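You operate a simulated robot arm through the tools that you are given. There is no shell and no other tool. Be economical: measure what you need, move in short steps, check, and stop when the job is done.

Carry out the task below with a simulated robot arm. There is one attempt and no reset: what you move stays moved.

TASK
Fetch the folded cloth from the packing table and set it on the white care card sleeve on the packing table. Then stack the cedar block marked "hats" from the packing table on top of the cedar block that says "coats".

It is judged by the outcome, as a careful person would: the job done as asked, and still so three seconds after it is handed in. It fails if anything else is knocked over, pushed out of place, dropped, spilled or broken.

THE ROBOT
A 6-joint arm with a two-finger parallel gripper, fixed in place. Base frame: the origin is at the foot of the arm, x ahead of it, y to its left, z up; the work surface is at about z = 0.78. Lengths are in m, angles in rad, forces in N, time in s.
With the tool pointing down near the work surface it reaches from about 0.24 to 0.64 m from the base axis. Its first joint turns from -1.152 to 1.152 rad. Payload 2.7 kg.
Tool frame: the origin (TCP) lies between the finger pads and is the grasp point; the fingertips stand 0.023 m ahead of it; z points along the fingers, y is the line along which they close. The gripper opens to 0.094 m. The fingers are 0.038 m wide and 0.01 m thick; the gripper's body (0.054 by 0.096 m) begins 0.039 m behind the TCP.
Orientation is that of the tool frame in the base frame, as [roll, pitch, yaw] about the fixed x, y, z axes, in that order (R = Rz(yaw) Ry(pitch) Rx(roll)). With the fingers straight down and closing along the base's y, the tool's x points along the base's -x, its y along +y and its z along -z.

THE INTERFACE
- The arm moves only by the tool drive_tool. Its arguments are lists of equal length, an entry for each row: "delta_pos": the shift along the tool's x, y, z in m, a list of three; "rot": the turn, a rotation vector about the tool's x, y, z in rad, a list of three. In form: {"delta_pos": [[x, y, z], ...], "rot": [[ax, ay, az], ...]}. A call has 1 to 12 rows; each row is the pose to reach, as a shift and turn from the pose commanded when the call began, along the tool's axes at that moment. "hand" is the finger opening in m, from 0 to 0.094, set as the call begins (left out, the last holds). A row lasts 0.2 s, in which the tool goes at most 0.05 m and 0.15 rad; a call with a longer step from one row to the next is refused whole, and so is a gripper value outside its range. A pose out of reach is approached as far as the arm can. The call stops where the force on the tool passes 40 N (or 10 N more than at its start, if that is more) or the arm is blocked; 0.2 s more then pass. The fingers move at their own pace (about 0.045 m/s each) and stop on an object; they squeeze with about 31 N. The grip force told is the motor's: it shows also when the fingers shut on nothing. Time passes only in rows, and 0.2 s behind the last, so rows that repeat a pose let the fingers close. It gives the time, the measured TCP pose, the force on the tool (base axes), the opening and the grip force at its end, in the units of the frame above (readings bear some noise).
- Cameras (640 x 400 px; columns grow to the right, rows downward): "scene" is fixed at [0.0892, -0.4596, 1.4026]; the picture's right is [0.59, -0.81, 0.00], its down [-0.55, -0.39, -0.74] and it looks along [0.60, 0.43, -0.67] (base axes); focal length 355 px, centre (320, 200). "wrist" rides on the gripper at [-0.039, 0, -0.044] in the tool frame; the picture's right is [0.00, -1.00, 0.00], its down [0.97, 0.00, -0.24] and it looks along [0.24, 0.00, 0.97] (tool axes); focal length 218 px, centre (320, 200).
- get_image(camera): a new picture of that camera. No time passes.
- probe_pixels(camera, pixels): for up to 12 pixels [column, row] of the newest picture of that camera ("zoom" is the newest enlarged one), the place [x, y, z] in the base frame of the surface seen there, good to about 0.002 m, but the place of the scene camera against the robot may be out by one fixed shift of up to 0.018 m in any direction. No time passes.
- close_up(camera, box): a new picture of the part [left, top, right, bottom] of that camera's present view, enlarged. No time passes.
- hand_in(): hands the job in; it is judged then, once.

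Work in short steps. Measure before you move; look again where a grasp or a placing could have gone wrong, and mend it. You have 80 turns and 34 pictures in all, the two below and enlarged ones among them. Open the gripper and draw the arm clear of the work before you hand the job in, unless the task says otherwise; then end with one line.

The tools are called after "Emit:" as name(argument=value, ...) on one line, values as JSON. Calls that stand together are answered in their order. drive_tool: Moves the arm, as the interface text tells. Its arguments: {"type":"object","properties":{"delta_pos":{"type":"array"},"rot":{"type":"array"},"hand":{"type":"number"}},"required":["delta_pos","rot"]} The other tools are called the same way: get_image (camera) takes a picture; probe_pixels (camera, pixels) gives the place of the surface under pixels of a picture; close_up (camera, box) takes an enlarged picture of a part of a camera's view; hand_in () hands the job in.

At the start:

```text
clock: 0.0
tcp_pos: [0.4121, 0.2051, 1.0218]
ee_rot: [3.141, 0.002, 3.141]
force: [0.0, 0.3, 0.3]
width: 0.0939
grasp_force: 0.1
```

scene: 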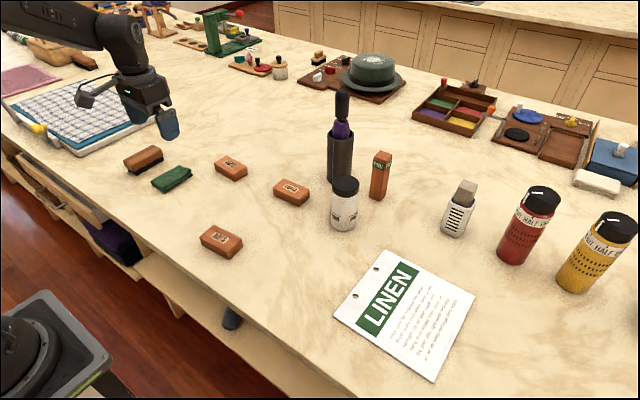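
wrist: 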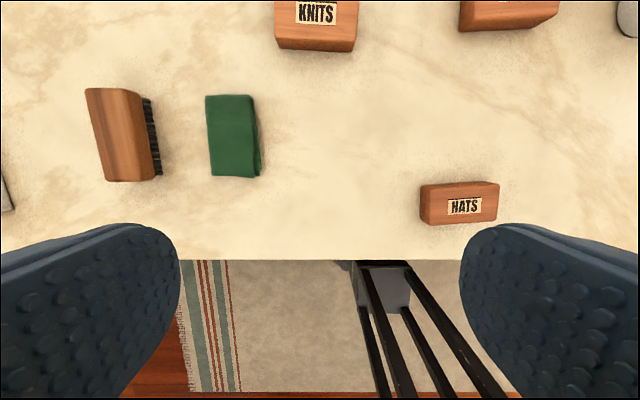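

The wrist view shows the green cloth at (232,136), HATS at (460,205) and KNITS at (315,25). I'll zoom on the scene to read the other block and the card, and probe both views.

Emit:
close_up(camera="scene", box=[110, 130, 350, 280])

Emit:
probe_pixels(camera="wrist", pixels=[[208, 98], [250, 97], [212, 174], [254, 174], [232, 136], [425, 188], [496, 184], [460, 208], [425, 222], [497, 216], [350, 100], [465, 30]])

Emit:
probe_pixels(camera="scene", pixels=[[391, 250], [474, 297], [433, 379], [336, 316], [402, 315], [291, 189], [231, 166], [221, 239], [171, 176], [155, 180], [188, 170], [300, 340]])

```text
2.67 times, centred on (230, 205) of scene
```

zoom: 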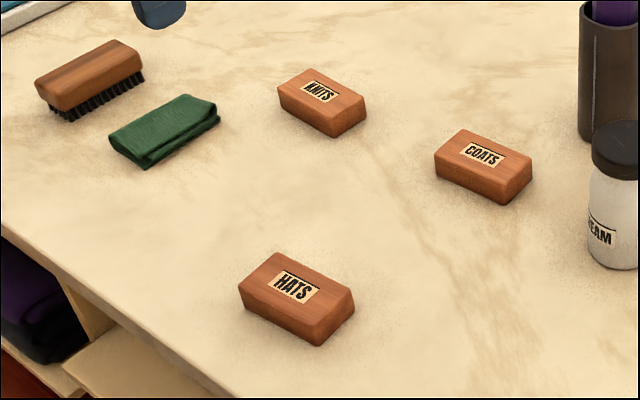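

```text
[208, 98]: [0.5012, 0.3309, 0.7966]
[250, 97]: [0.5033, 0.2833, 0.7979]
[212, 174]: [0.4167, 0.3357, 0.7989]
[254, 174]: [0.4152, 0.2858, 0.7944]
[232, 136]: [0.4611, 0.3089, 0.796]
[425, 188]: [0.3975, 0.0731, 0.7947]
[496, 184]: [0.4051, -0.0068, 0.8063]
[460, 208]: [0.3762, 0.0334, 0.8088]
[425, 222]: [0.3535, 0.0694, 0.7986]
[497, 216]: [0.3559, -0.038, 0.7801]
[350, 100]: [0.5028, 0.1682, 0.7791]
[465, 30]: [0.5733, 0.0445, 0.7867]
```

```text
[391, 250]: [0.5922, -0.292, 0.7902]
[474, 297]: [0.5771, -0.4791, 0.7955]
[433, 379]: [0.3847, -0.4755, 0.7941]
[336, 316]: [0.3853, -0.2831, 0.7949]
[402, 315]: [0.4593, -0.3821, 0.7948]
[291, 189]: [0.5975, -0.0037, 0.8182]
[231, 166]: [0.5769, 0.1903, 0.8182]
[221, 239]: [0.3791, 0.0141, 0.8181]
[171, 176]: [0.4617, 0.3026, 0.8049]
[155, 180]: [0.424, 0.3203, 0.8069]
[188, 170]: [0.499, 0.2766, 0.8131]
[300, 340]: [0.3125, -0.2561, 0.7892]
```

Coats block reads at scene (291,189) and the cloth centre is about (0.46, 0.309). I'll move above the cloth and look from the wrist.

Emit:
drive_tool(delta_pos=[[-0.016, 0.035, 0.02], [-0.033, 0.07, 0.04], [-0.049, 0.104, 0.06], [-0.049, 0.104, 0.1], [-0.049, 0.104, 0.1]], rot=[[0, 0, 0], [0, 0, 0], [0, 0, 0], [0, 0, 0], [0, 0, 0]], hand=0.08)

Emit:
get_image(camera="wrist")

```text
clock: 1.2
tcp_pos: [0.4602, 0.3092, 0.9186]
ee_rot: [-3.141, 0.0, -3.141]
force: [-0.7, -0.2, -0.3]
width: 0.0797
grasp_force: 0.0
```

```text
30 pictures are left
```

wrist: 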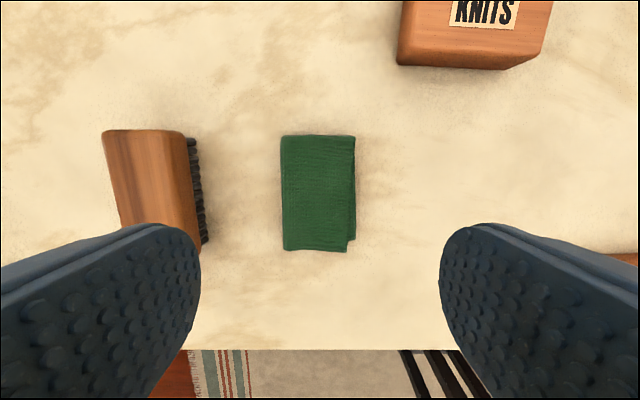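

Emit:
probe_pixels(camera="wrist", pixels=[[284, 139], [352, 139], [286, 246], [345, 246], [318, 190], [352, 225], [202, 200], [150, 180], [240, 200], [190, 140]])

```text
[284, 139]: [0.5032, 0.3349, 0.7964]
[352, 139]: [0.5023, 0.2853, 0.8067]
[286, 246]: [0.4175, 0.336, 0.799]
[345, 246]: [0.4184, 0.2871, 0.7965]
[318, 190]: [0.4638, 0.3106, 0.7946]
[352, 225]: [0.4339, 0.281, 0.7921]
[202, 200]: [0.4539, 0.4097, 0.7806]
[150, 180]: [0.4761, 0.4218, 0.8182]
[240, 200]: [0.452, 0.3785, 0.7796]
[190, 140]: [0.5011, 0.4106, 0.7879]
```

Cloth spans x 0.417–0.503, y 0.281–0.336, centred under the tool, and the brush is clear. Descending to about z 0.806.

Emit:
drive_tool(delta_pos=[[0, 0, 0.04], [0, 0, 0.08], [0, 0, 0.1], [0, 0, 0.112], [0, 0, 0.112]], rot=[[0, 0, 0], [0, 0, 0], [0, 0, 0], [0, 0, 0], [0, 0, 0]])

```text
clock: 2.4
tcp_pos: [0.4588, 0.3083, 0.8085]
ee_rot: [3.142, 0.0, -3.139]
force: [0.0, 0.6, -0.4]
width: 0.0798
grasp_force: 0.0
```

Tips are just above the table; closing on the cloth.

Emit:
drive_tool(delta_pos=[[0, 0, 0.002], [0, 0, 0.002], [0, 0, 0.002], [0, 0, 0.002], [0, 0, 0.002], [0, 0, 0.002]], rot=[[0, 0, 0], [0, 0, 0], [0, 0, 0], [0, 0, 0], [0, 0, 0], [0, 0, 0]], hand=0.0)

```text
clock: 3.8
tcp_pos: [0.4597, 0.3103, 0.8077]
ee_rot: [3.141, 0.0, -3.141]
force: [-2.0, 0.7, 4.4]
width: 0.0598
grasp_force: 31.0
```

The fingers stopped at 0.060 with 31 N, so the cloth is held. Lifting and looking.

Emit:
drive_tool(delta_pos=[[0, 0, -0.02], [0, 0, -0.06], [0, 0, -0.1], [0, 0, -0.14], [0, 0, -0.14]], rot=[[0, 0, 0], [0, 0, 0], [0, 0, 0], [0, 0, 0], [0, 0, 0]])

Emit:
get_image(camera="wrist")

```text
clock: 5.0
tcp_pos: [0.4624, 0.3095, 0.9469]
ee_rot: [-3.141, 0.0, 3.141]
force: [-0.1, 0.0, 0.1]
width: 0.0
grasp_force: 31.2
```

```text
29 pictures are left
```

wrist: 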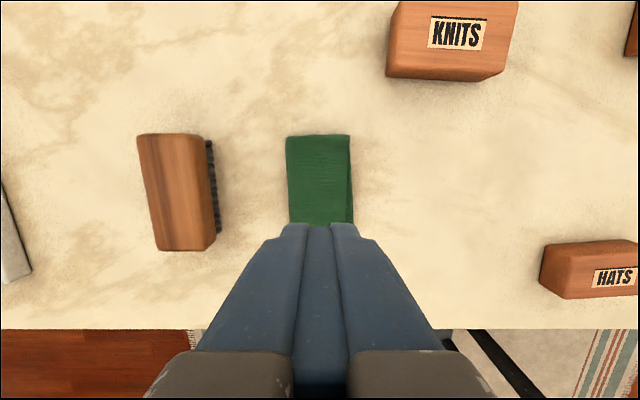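

The cloth slipped out and stayed on the table (318,180). I'll open up and re-measure its height, then grip lower.

Emit:
drive_tool(delta_pos=[[0, 0, 0], [0, 0, 0], [0, 0, 0], [0, 0, 0], [0, 0, 0]], rot=[[0, 0, 0], [0, 0, 0], [0, 0, 0], [0, 0, 0], [0, 0, 0]], hand=0.08)

Emit:
close_up(camera="wrist", box=[240, 110, 400, 260])

Emit:
close_up(camera="scene", box=[130, 150, 210, 200])

Emit:
probe_pixels(camera="scene", pixels=[[155, 182], [171, 188], [178, 182], [190, 172], [180, 168], [170, 177], [162, 180], [165, 188], [200, 190]])

Emit:
probe_pixels(camera="wrist", pixels=[[289, 138], [347, 137], [293, 220], [345, 220], [318, 180], [318, 145], [300, 180], [335, 180], [320, 215], [380, 180], [240, 180], [320, 100]])

```text
clock: 6.2
tcp_pos: [0.4621, 0.3097, 0.9485]
ee_rot: [3.141, 0.0, -3.141]
force: [0.1, 0.7, 0.1]
width: 0.0798
grasp_force: 0.1
```

```text
2.67 times, centred on (320, 185) of wrist
```

zoom: 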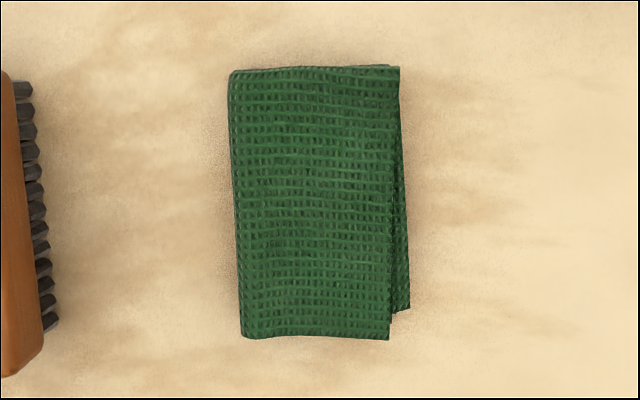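

```text
8.00 times, centred on (170, 175) of scene
```

zoom: 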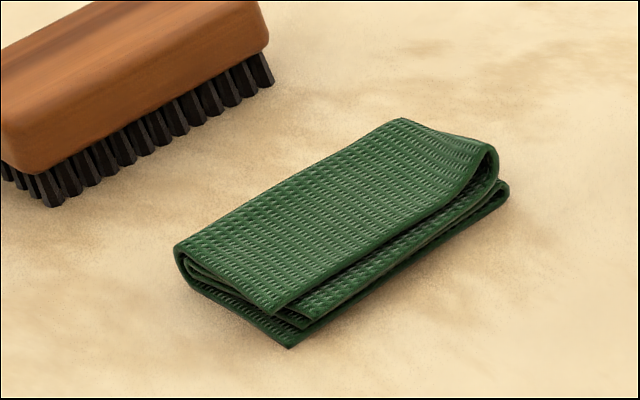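

```text
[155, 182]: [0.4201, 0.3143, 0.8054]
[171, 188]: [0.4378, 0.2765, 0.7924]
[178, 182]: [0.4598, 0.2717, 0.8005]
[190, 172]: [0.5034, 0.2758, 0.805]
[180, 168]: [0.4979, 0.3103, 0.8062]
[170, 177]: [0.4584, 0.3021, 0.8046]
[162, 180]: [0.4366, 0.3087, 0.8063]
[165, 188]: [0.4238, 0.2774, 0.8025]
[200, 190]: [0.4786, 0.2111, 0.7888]
```

```text
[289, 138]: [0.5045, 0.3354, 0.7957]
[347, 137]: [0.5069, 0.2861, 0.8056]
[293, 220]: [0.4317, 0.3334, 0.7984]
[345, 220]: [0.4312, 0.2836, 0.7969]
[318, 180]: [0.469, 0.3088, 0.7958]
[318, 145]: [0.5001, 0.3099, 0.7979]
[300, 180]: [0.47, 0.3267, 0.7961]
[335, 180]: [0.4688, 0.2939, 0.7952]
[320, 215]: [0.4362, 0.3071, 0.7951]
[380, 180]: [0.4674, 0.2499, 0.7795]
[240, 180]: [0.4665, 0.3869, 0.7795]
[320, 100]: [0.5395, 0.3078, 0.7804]
```

The cloth is about 17 mm thick and my tips only overlapped its upper part. Going 4.5 mm lower this time.

Emit:
drive_tool(delta_pos=[[0, 0, 0.045], [0, 0, 0.09], [0, 0, 0.125], [0, 0, 0.138], [0, 0, 0.1435], [0, 0, 0.1445]], rot=[[0, 0, 0], [0, 0, 0], [0, 0, 0], [0, 0, 0], [0, 0, 0], [0, 0, 0]])

Emit:
drive_tool(delta_pos=[[0, 0, 0], [0, 0, 0], [0, 0, 0], [0, 0, 0], [0, 0, 0], [0, 0, 0], [0, 0, 0], [0, 0, 0]], rot=[[0, 0, 0], [0, 0, 0], [0, 0, 0], [0, 0, 0], [0, 0, 0], [0, 0, 0], [0, 0, 0], [0, 0, 0]], hand=0.0)

Emit:
drive_tool(delta_pos=[[0, 0, -0.005], [0, 0, -0.01], [0, 0, -0.015], [0, 0, -0.02]], rot=[[0, 0, 0], [0, 0, 0], [0, 0, 0], [0, 0, 0]])

```text
clock: 7.6
tcp_pos: [0.4598, 0.3108, 0.8034]
ee_rot: [3.141, 0.002, -3.141]
force: [-9.2, -0.1, 17.4]
width: 0.0801
grasp_force: 0.1
```

```text
clock: 9.4
tcp_pos: [0.4615, 0.3094, 0.8031]
ee_rot: [3.14, 0.003, -3.141]
force: [9.5, -16.8, 26.2]
width: 0.0601
grasp_force: 31.4
```

```text
clock: 10.4
tcp_pos: [0.4619, 0.3104, 0.8211]
ee_rot: [3.14, 0.0, 3.141]
force: [-0.7, 0.1, 0.1]
width: 0.0601
grasp_force: 31.5
```

Still at 0.060 after a 20 mm lift. Lifting further and checking.

Emit:
drive_tool(delta_pos=[[0, 0, -0.02], [0, 0, -0.04], [0, 0, -0.06], [0, 0, -0.09], [0, 0, -0.12]], rot=[[0, 0, 0], [0, 0, 0], [0, 0, 0], [0, 0, 0], [0, 0, 0]])

Emit:
get_image(camera="scene")

```text
clock: 11.6
tcp_pos: [0.4602, 0.3087, 0.9426]
ee_rot: [3.141, -0.002, -3.14]
force: [0.5, -0.5, 0.5]
width: 0.0598
grasp_force: 30.7
```

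```text
26 pictures are left
```

scene: 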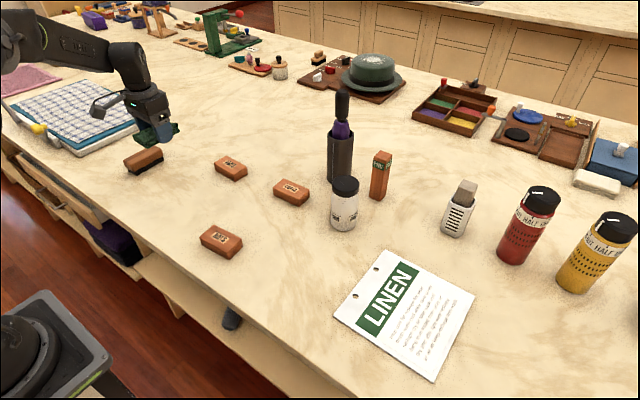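

The cloth is firmly held. I'll carry it at z≈0.94 along x≈0.42 towards the card; first I check the bottle and card positions.

Emit:
probe_pixels(camera="scene", pixels=[[344, 205], [345, 183], [341, 95], [339, 160], [382, 170], [455, 215]])

Emit:
drive_tool(delta_pos=[[0.01, -0.03, -0.005], [0.02, -0.07, -0.01], [0.03, -0.11, -0.01], [0.04, -0.15, -0.01], [0.04, -0.195, -0.01], [0.04, -0.24, -0.01], [0.04, -0.285, -0.01], [0.04, -0.33, -0.01], [0.04, -0.375, -0.01], [0.04, -0.42, -0.01], [0.04, -0.465, -0.01], [0.04, -0.51, -0.01]], rot=[[0, 0, 0], [0, 0, 0], [0, 0, 0], [0, 0, 0], [0, 0, 0], [0, 0, 0], [0, 0, 0], [0, 0, 0], [0, 0, 0], [0, 0, 0], [0, 0, 0], [0, 0, 0]])

```text
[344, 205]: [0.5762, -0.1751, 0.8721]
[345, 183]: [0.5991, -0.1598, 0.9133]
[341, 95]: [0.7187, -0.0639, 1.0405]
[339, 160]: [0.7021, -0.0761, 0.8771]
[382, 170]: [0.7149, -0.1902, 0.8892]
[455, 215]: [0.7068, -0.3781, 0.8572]
```

```text
clock: 14.2
tcp_pos: [0.4201, -0.2005, 0.9506]
ee_rot: [3.141, 0.001, 3.141]
force: [0.6, 0.5, -0.6]
width: 0.0598
grasp_force: 31.1
```

Arm is clear at (0.42,-0.20). Continuing to above the card, then looking.

Emit:
drive_tool(delta_pos=[[0, -0.04, 0], [0, -0.08, 0], [0, -0.12, 0], [-0.02, -0.15, 0], [-0.045, -0.17, 0], [-0.065, -0.17, 0], [-0.065, -0.17, 0]], rot=[[0, 0, 0], [0, 0, 0], [0, 0, 0], [0, 0, 0], [0, 0, 0], [0, 0, 0], [0, 0, 0]])

Emit:
get_image(camera="wrist")

Emit:
get_image(camera="scene")

```text
clock: 15.8
tcp_pos: [0.486, -0.3687, 0.9527]
ee_rot: [-3.142, -0.001, -3.141]
force: [-0.8, 0.6, 0.0]
width: 0.0599
grasp_force: 31.1
```

```text
25 pictures are left
```

wrist: 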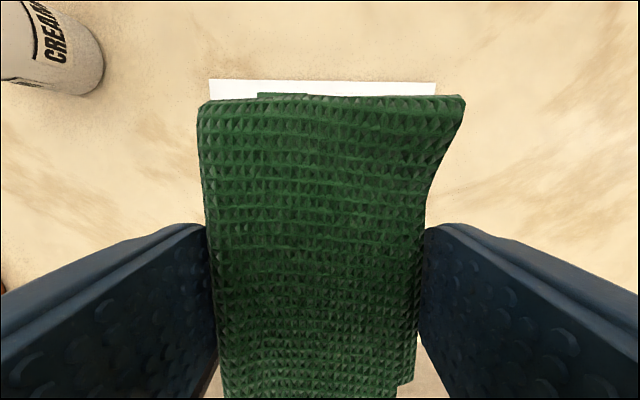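

```text
24 pictures are left
```

scene: 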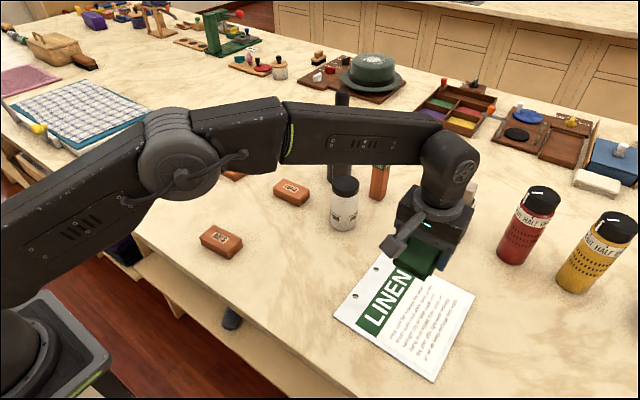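

Emit:
probe_pixels(camera="wrist", pixels=[[212, 82], [433, 84], [435, 90], [320, 84], [320, 300], [320, 120], [420, 345]])

```text
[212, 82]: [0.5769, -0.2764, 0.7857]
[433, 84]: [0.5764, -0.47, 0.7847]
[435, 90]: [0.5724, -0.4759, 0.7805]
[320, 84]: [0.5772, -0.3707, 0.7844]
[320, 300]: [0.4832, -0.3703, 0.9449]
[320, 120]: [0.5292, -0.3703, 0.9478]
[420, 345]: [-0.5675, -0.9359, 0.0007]
```

The card spans y -0.277 to -0.470, far edge x 0.577, top z 0.785; the cloth is centred over it. Lowering until just touching (TCP≈0.810).

Emit:
drive_tool(delta_pos=[[0, 0, 0.04], [0, 0, 0.08], [0, 0, 0.115], [0, 0, 0.132], [0, 0, 0.14], [0, 0, 0.143]], rot=[[0, 0, 0], [0, 0, 0], [0, 0, 0], [0, 0, 0], [0, 0, 0], [0, 0, 0]])

Emit:
drive_tool(delta_pos=[[0, 0, 0], [0, 0, 0], [0, 0, 0], [0, 0, 0]], rot=[[0, 0, 0], [0, 0, 0], [0, 0, 0], [0, 0, 0]], hand=0.075)

Emit:
drive_tool(delta_pos=[[0, 0, -0.01], [0, 0, -0.03], [0, 0, -0.06], [0, 0, -0.1], [0, 0, -0.14], [0, 0, -0.14]], rot=[[0, 0, 0], [0, 0, 0], [0, 0, 0], [0, 0, 0], [0, 0, 0], [0, 0, 0]])

Emit:
get_image(camera="wrist")

```text
clock: 17.2
tcp_pos: [0.4874, -0.37, 0.8098]
ee_rot: [3.14, 0.0, 3.141]
force: [0.1, 0.8, -0.5]
width: 0.0596
grasp_force: 30.9
```

```text
clock: 18.2
tcp_pos: [0.4884, -0.3699, 0.8098]
ee_rot: [3.14, 0.001, -3.141]
force: [0.1, -0.2, -0.2]
width: 0.075
grasp_force: 0.0
```

```text
clock: 19.6
tcp_pos: [0.485, -0.3706, 0.9502]
ee_rot: [-3.141, 0.0, 3.141]
force: [0.1, -0.3, -0.2]
width: 0.0749
grasp_force: 0.1
```

```text
23 pictures are left
```

wrist: 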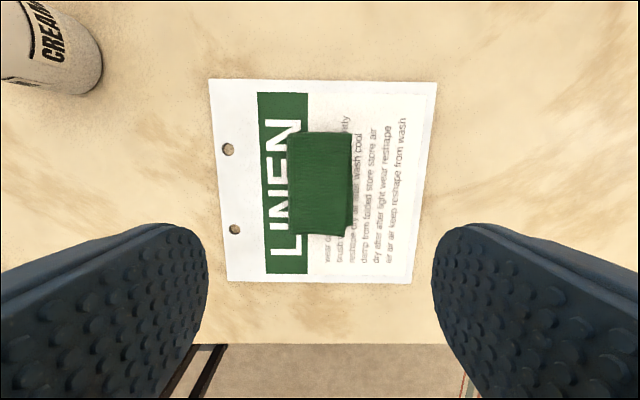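

The cloth rests flat in the middle of the card. Now moving over HATS at (0.375,0.033) while turning the tool a quarter turn so that the fingers close along base x.

Emit:
drive_tool(delta_pos=[[0.02, 0.03, 0], [0.045, 0.06, 0], [0.07, 0.095, 0], [0.09, 0.135, 0], [0.11, 0.175, 0], [0.11, 0.22, 0], [0.11, 0.265, 0], [0.11, 0.31, 0], [0.11, 0.35, 0], [0.11, 0.38, 0], [0.11, 0.403, 0], [0.11, 0.403, 0]], rot=[[0, 0, -0.1428], [0, 0, -0.2856], [0, 0, -0.4284], [0, 0, -0.5712], [0, 0, -0.714], [0, 0, -0.8568], [0, 0, -0.9996], [0, 0, -1.1424], [0, 0, -1.2852], [0, 0, -1.428], [0, 0, -1.5708], [0, 0, -1.5708]], hand=0.085)

Emit:
get_image(camera="wrist")

Emit:
get_image(camera="scene")

```text
clock: 22.2
tcp_pos: [0.3763, 0.0324, 0.9491]
ee_rot: [-3.141, 0.002, -1.569]
force: [-0.1, -0.2, 0.0]
width: 0.0854
grasp_force: 0.1
```

```text
22 pictures are left
```

wrist: 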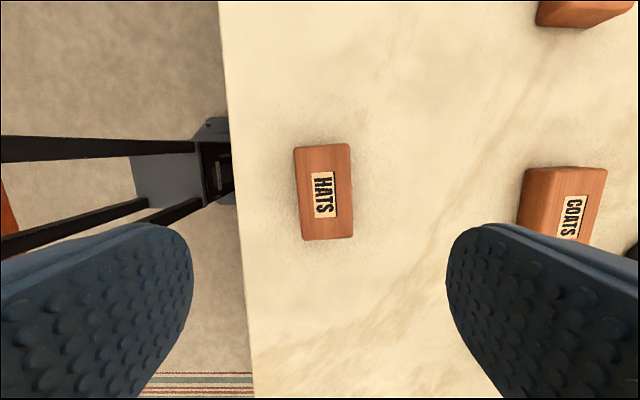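

```text
21 pictures are left
```

scene: 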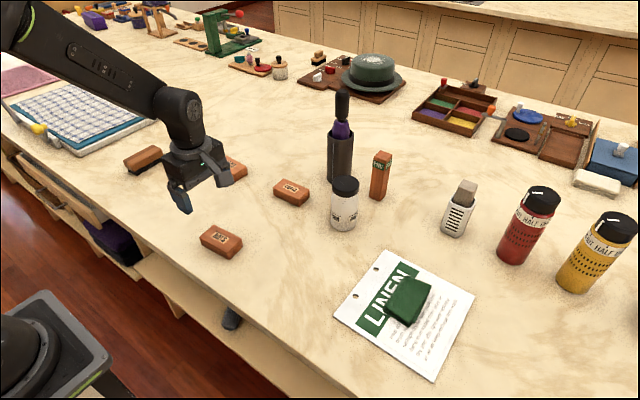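

HATS is at (323,192) and COATS at (563,205). Zooming in and probing their edges.

Emit:
close_up(camera="wrist", box=[264, 130, 384, 250])

Emit:
probe_pixels(camera="wrist", pixels=[[297, 150], [347, 147], [306, 235], [350, 234], [323, 192], [301, 192], [349, 192], [525, 180], [604, 172], [529, 222], [585, 240], [565, 190]])

```text
3.33 times, centred on (324, 190) of wrist
```

zoom: 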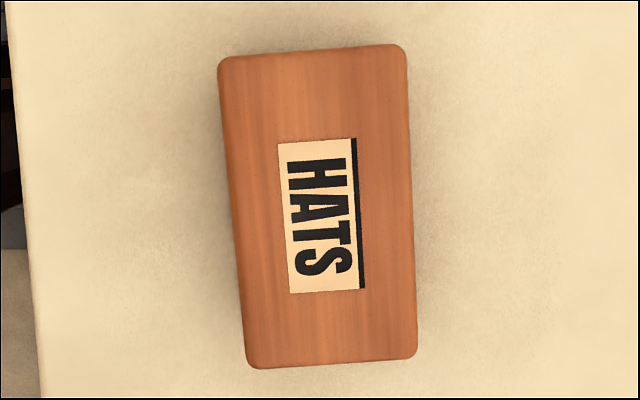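

```text
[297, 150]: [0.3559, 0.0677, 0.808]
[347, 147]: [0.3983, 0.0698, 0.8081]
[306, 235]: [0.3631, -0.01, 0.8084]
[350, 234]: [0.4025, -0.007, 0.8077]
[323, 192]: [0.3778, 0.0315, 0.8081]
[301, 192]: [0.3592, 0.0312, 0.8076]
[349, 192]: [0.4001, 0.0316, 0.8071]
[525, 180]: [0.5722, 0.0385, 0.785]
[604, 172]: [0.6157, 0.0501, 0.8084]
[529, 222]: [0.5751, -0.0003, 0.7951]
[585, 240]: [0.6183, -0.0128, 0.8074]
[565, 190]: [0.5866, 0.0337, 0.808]
```

HATS is centred near (0.380,0.030), top z 0.808, yawed about 0.065 rad. Before grasping, I'll scout COATS from closer (x≈0.54) for its exact centre and angle.

Emit:
drive_tool(delta_pos=[[0, -0.04, 0], [0, -0.08, 0], [0, -0.12, 0], [0, -0.16, 0], [0, -0.18, 0], [0, -0.18, 0]], rot=[[0, 0, 0], [0, 0, 0], [0, 0, 0], [0, 0, 0], [0, 0, 0], [0, 0, 0]])

Emit:
get_image(camera="wrist")

```text
clock: 23.6
tcp_pos: [0.5568, 0.035, 0.9489]
ee_rot: [3.141, 0.001, -1.571]
force: [-0.3, -0.2, -0.3]
width: 0.0848
grasp_force: 0.0
```

```text
19 pictures are left
```

wrist: 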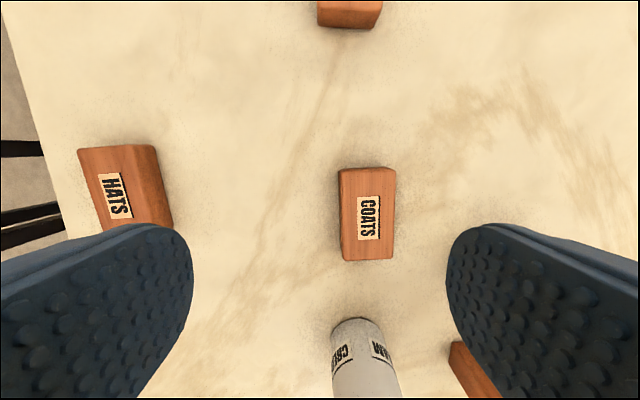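

Emit:
close_up(camera="wrist", box=[308, 154, 428, 274])

Emit:
probe_pixels(camera="wrist", pixels=[[347, 174], [393, 171], [349, 256], [390, 255], [368, 215], [346, 200], [347, 240], [393, 200], [391, 240], [355, 330], [390, 340]])

```text
3.33 times, centred on (368, 214) of wrist
```

zoom: 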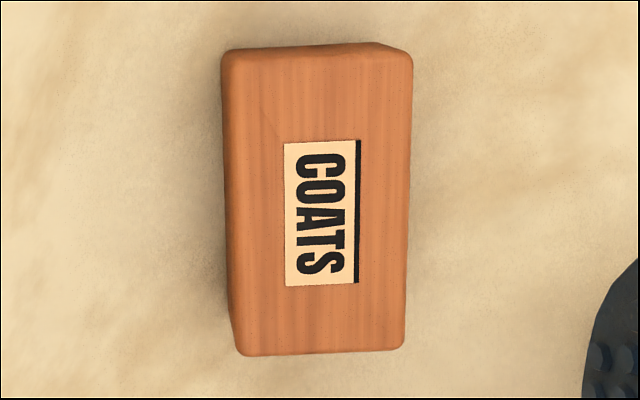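

```text
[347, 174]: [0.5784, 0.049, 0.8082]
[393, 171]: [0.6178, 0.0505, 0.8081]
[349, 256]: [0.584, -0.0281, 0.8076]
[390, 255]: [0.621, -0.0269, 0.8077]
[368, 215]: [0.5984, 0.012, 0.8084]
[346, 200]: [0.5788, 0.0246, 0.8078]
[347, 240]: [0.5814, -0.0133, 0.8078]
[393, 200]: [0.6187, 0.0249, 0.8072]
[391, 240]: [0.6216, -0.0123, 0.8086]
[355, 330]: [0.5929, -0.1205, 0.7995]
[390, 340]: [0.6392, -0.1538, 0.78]
```

COATS is centred at (0.600,0.011) with the same ~0.065 rad yaw. Going back over HATS, turning 0.065, and descending to z≈0.806.

Emit:
drive_tool(delta_pos=[[0, 0.045, 0], [0, 0.09, 0], [0.002, 0.135, 0], [0.002, 0.1761, 0], [0.002, 0.1761, 0.04], [0.002, 0.1761, 0.08], [0.002, 0.1761, 0.115], [0.002, 0.1761, 0.135], [0.002, 0.1761, 0.144], [0.002, 0.1761, 0.144]], rot=[[0, 0, -0.065], [0, 0, -0.065], [0, 0, -0.065], [0, 0, -0.065], [0, 0, -0.065], [0, 0, -0.065], [0, 0, -0.065], [0, 0, -0.065], [0, 0, -0.065], [0, 0, -0.065]])

Emit:
drive_tool(delta_pos=[[0, 0, 0], [0, 0, 0], [0, 0, 0], [0, 0, 0], [0, 0, 0], [0, 0, 0]], rot=[[0, 0, 0], [0, 0, 0], [0, 0, 0], [0, 0, 0], [0, 0, 0], [0, 0, 0]], hand=0.0)

Emit:
drive_tool(delta_pos=[[0, 0, -0.01], [0, 0, -0.03], [0, 0, -0.06], [0, 0, -0.1], [0, 0, -0.12], [0, 0, -0.12]], rot=[[0, 0, 0], [0, 0, 0], [0, 0, 0], [0, 0, 0], [0, 0, 0], [0, 0, 0]])

Emit:
get_image(camera="wrist")

```text
clock: 25.8
tcp_pos: [0.38, 0.0317, 0.8044]
ee_rot: [-3.141, -0.001, -1.506]
force: [-0.2, 0.2, -0.3]
width: 0.0851
grasp_force: 0.1
```

```text
clock: 27.2
tcp_pos: [0.3808, 0.0308, 0.8041]
ee_rot: [3.139, -0.001, -1.506]
force: [0.1, -0.4, -0.8]
width: 0.0473
grasp_force: 31.2
```

```text
clock: 28.6
tcp_pos: [0.3782, 0.0303, 0.925]
ee_rot: [-3.142, 0.0, -1.506]
force: [0.6, 0.4, -0.3]
width: 0.0473
grasp_force: 30.9
```

```text
17 pictures are left
```

wrist: 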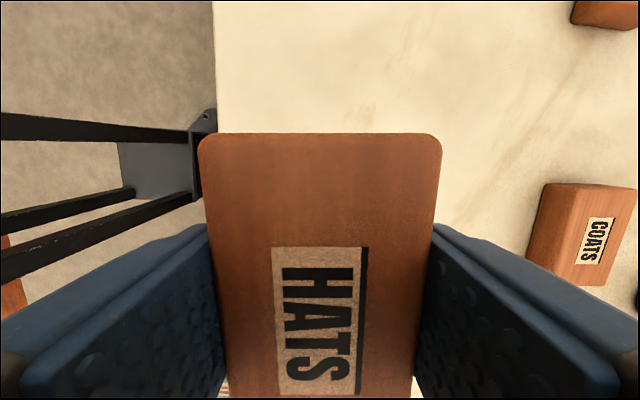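

HATS is held at 0.047 width. Probing where the block sits relative to the TCP.

Emit:
probe_pixels(camera="wrist", pixels=[[320, 137], [215, 140], [425, 140], [320, 200], [365, 250], [273, 250], [361, 395], [206, 165], [438, 165]])

```text
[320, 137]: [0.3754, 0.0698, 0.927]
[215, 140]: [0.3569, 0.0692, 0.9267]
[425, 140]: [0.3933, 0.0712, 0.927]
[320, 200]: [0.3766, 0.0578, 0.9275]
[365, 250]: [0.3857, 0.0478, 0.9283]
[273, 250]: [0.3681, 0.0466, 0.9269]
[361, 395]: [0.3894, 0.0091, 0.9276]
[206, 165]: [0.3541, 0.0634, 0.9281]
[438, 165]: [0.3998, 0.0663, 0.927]
```

Block is centred on the TCP. Moving over COATS (base shift +0.220, -0.019) and lowering part way for a check.

Emit:
drive_tool(delta_pos=[[0.006, -0.04, 0], [0.012, -0.08, 0], [0.018, -0.12, 0], [0.024, -0.16, 0], [0.03, -0.2, 0], [0.0333, -0.2183, 0], [0.0333, -0.2183, 0.03], [0.0333, -0.2183, 0.065], [0.0333, -0.2183, 0.065]], rot=[[0, 0, 0], [0, 0, 0], [0, 0, 0], [0, 0, 0], [0, 0, 0], [0, 0, 0], [0, 0, 0], [0, 0, 0], [0, 0, 0]])

Emit:
get_image(camera="wrist")

Emit:
get_image(camera="scene")

```text
clock: 30.6
tcp_pos: [0.5993, 0.012, 0.8615]
ee_rot: [3.141, -0.001, -1.507]
force: [-0.4, -0.4, -0.2]
width: 0.0471
grasp_force: 30.6
```

```text
16 pictures are left
```

wrist: 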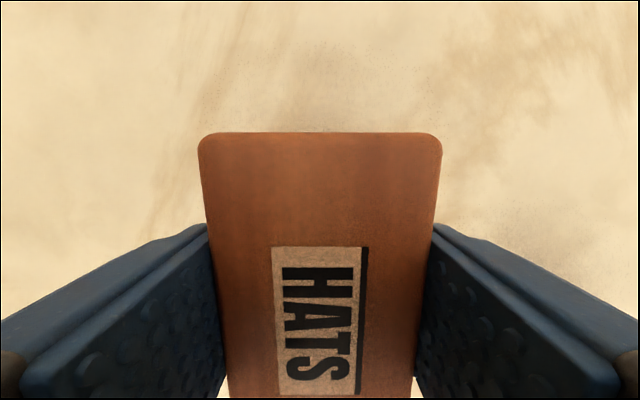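

```text
15 pictures are left
```

scene: 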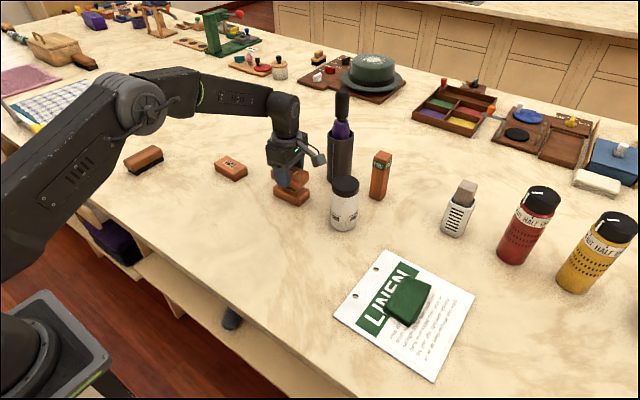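

The block sits over COATS. There is a bracket on the gripper near (318,158), close to the purple bottle; zooming in.

Emit:
close_up(camera="scene", box=[240, 80, 400, 240])

Emit:
probe_pixels(camera="scene", pixels=[[323, 160], [316, 160], [312, 162], [308, 152], [300, 148], [331, 160], [345, 185], [352, 160], [325, 153]])

```text
2.50 times, centred on (320, 160) of scene
```

zoom: 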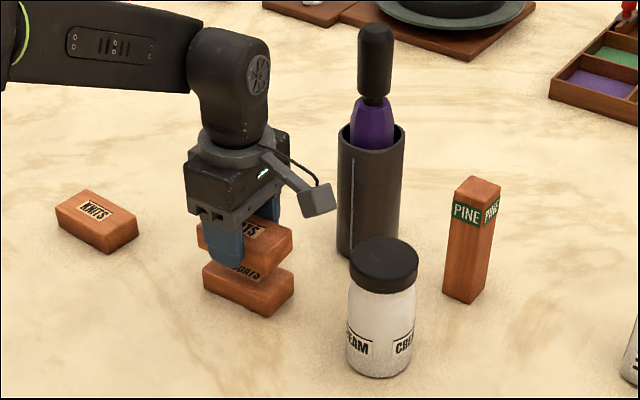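

```text
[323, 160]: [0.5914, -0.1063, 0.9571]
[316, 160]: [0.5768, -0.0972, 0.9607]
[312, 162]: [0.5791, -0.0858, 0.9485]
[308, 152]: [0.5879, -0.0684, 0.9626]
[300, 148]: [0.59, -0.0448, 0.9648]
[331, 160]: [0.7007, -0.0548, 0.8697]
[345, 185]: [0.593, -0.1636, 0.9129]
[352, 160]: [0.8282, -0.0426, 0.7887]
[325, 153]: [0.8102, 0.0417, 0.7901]
```

The bracket tip is at y≈-0.107 and z≈0.95; the cream jar's edge is about y -0.135 and z 0.915, so a 26 mm descent clears it. Lowering onto COATS.

Emit:
drive_tool(delta_pos=[[0, 0, 0.012], [0, 0, 0.02], [0, 0, 0.024], [0, 0, 0.0255], [0, 0, 0.0255]], rot=[[0, 0, 0], [0, 0, 0], [0, 0, 0], [0, 0, 0], [0, 0, 0]])

Emit:
close_up(camera="scene", box=[250, 120, 370, 240])

```text
clock: 31.8
tcp_pos: [0.6011, 0.0122, 0.8345]
ee_rot: [-3.141, -0.001, -1.506]
force: [0.3, 0.0, -0.9]
width: 0.0472
grasp_force: 31.0
```

```text
3.33 times, centred on (310, 180) of scene
```

zoom: 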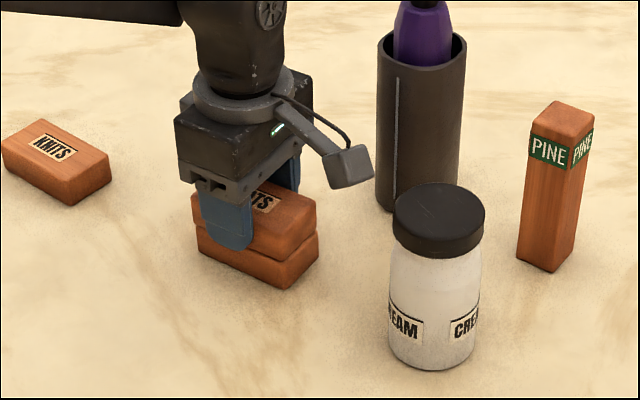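

The blocks are aligned, nearly touching. One more millimetre, then release.

Emit:
drive_tool(delta_pos=[[0, 0, 0.001], [0, 0, 0.001]], rot=[[0, 0, 0], [0, 0, 0]])

Emit:
drive_tool(delta_pos=[[0, 0, 0], [0, 0, 0], [0, 0, 0], [0, 0, 0]], rot=[[0, 0, 0], [0, 0, 0], [0, 0, 0], [0, 0, 0]], hand=0.075)

Emit:
drive_tool(delta_pos=[[0, 0, -0.01], [0, 0, -0.03], [0, 0, -0.06], [0, 0, -0.1], [0, 0.04, -0.12], [-0.03, 0.08, -0.12], [-0.06, 0.12, -0.12], [-0.09, 0.16, -0.12], [-0.12, 0.2, -0.12], [-0.12, 0.2, -0.12]], rot=[[0, 0, 0], [0, 0, 0], [0, 0, 0], [0, 0, 0], [0, 0, 0], [0, 0, 0], [0, 0, 0], [0, 0, 0], [0, 0, 0], [0, 0, 0]])

Emit:
get_image(camera="scene")

Emit:
close_up(camera="scene", box=[230, 120, 480, 380])

```text
clock: 32.4
tcp_pos: [0.5997, 0.0112, 0.8343]
ee_rot: [3.141, -0.001, -1.506]
force: [-0.6, 0.5, -0.8]
width: 0.0469
grasp_force: 31.2
```

```text
clock: 33.4
tcp_pos: [0.5999, 0.012, 0.8337]
ee_rot: [3.141, 0.001, -1.506]
force: [0.8, -0.7, -0.7]
width: 0.075
grasp_force: 0.0
```

```text
clock: 35.6
tcp_pos: [0.3922, 0.1183, 0.9524]
ee_rot: [-3.141, 0.001, -1.507]
force: [0.2, 0.5, 0.0]
width: 0.0747
grasp_force: 0.1
```

```text
12 pictures are left
```

scene: 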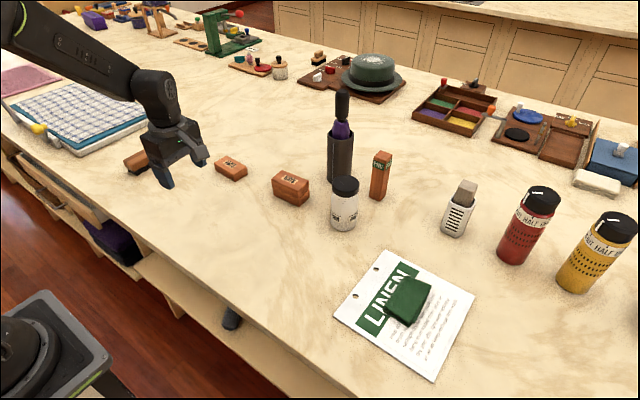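

```text
1.54 times, centred on (355, 250) of scene
```

zoom: 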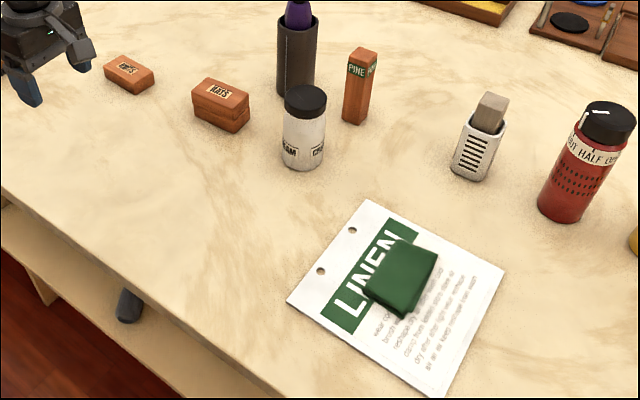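

HATS sits squarely on COATS, the cloth lies on the card, nothing else has moved, and the arm is clear with the gripper open. Handing in.

Emit:
hand_in()

```text
The job is handed in.
```

The folded cloth is on the white care card sleeve and the "hats" block is stacked on the "coats" block. The first try at gripping the cloth slipped and left it where it was; the second held.
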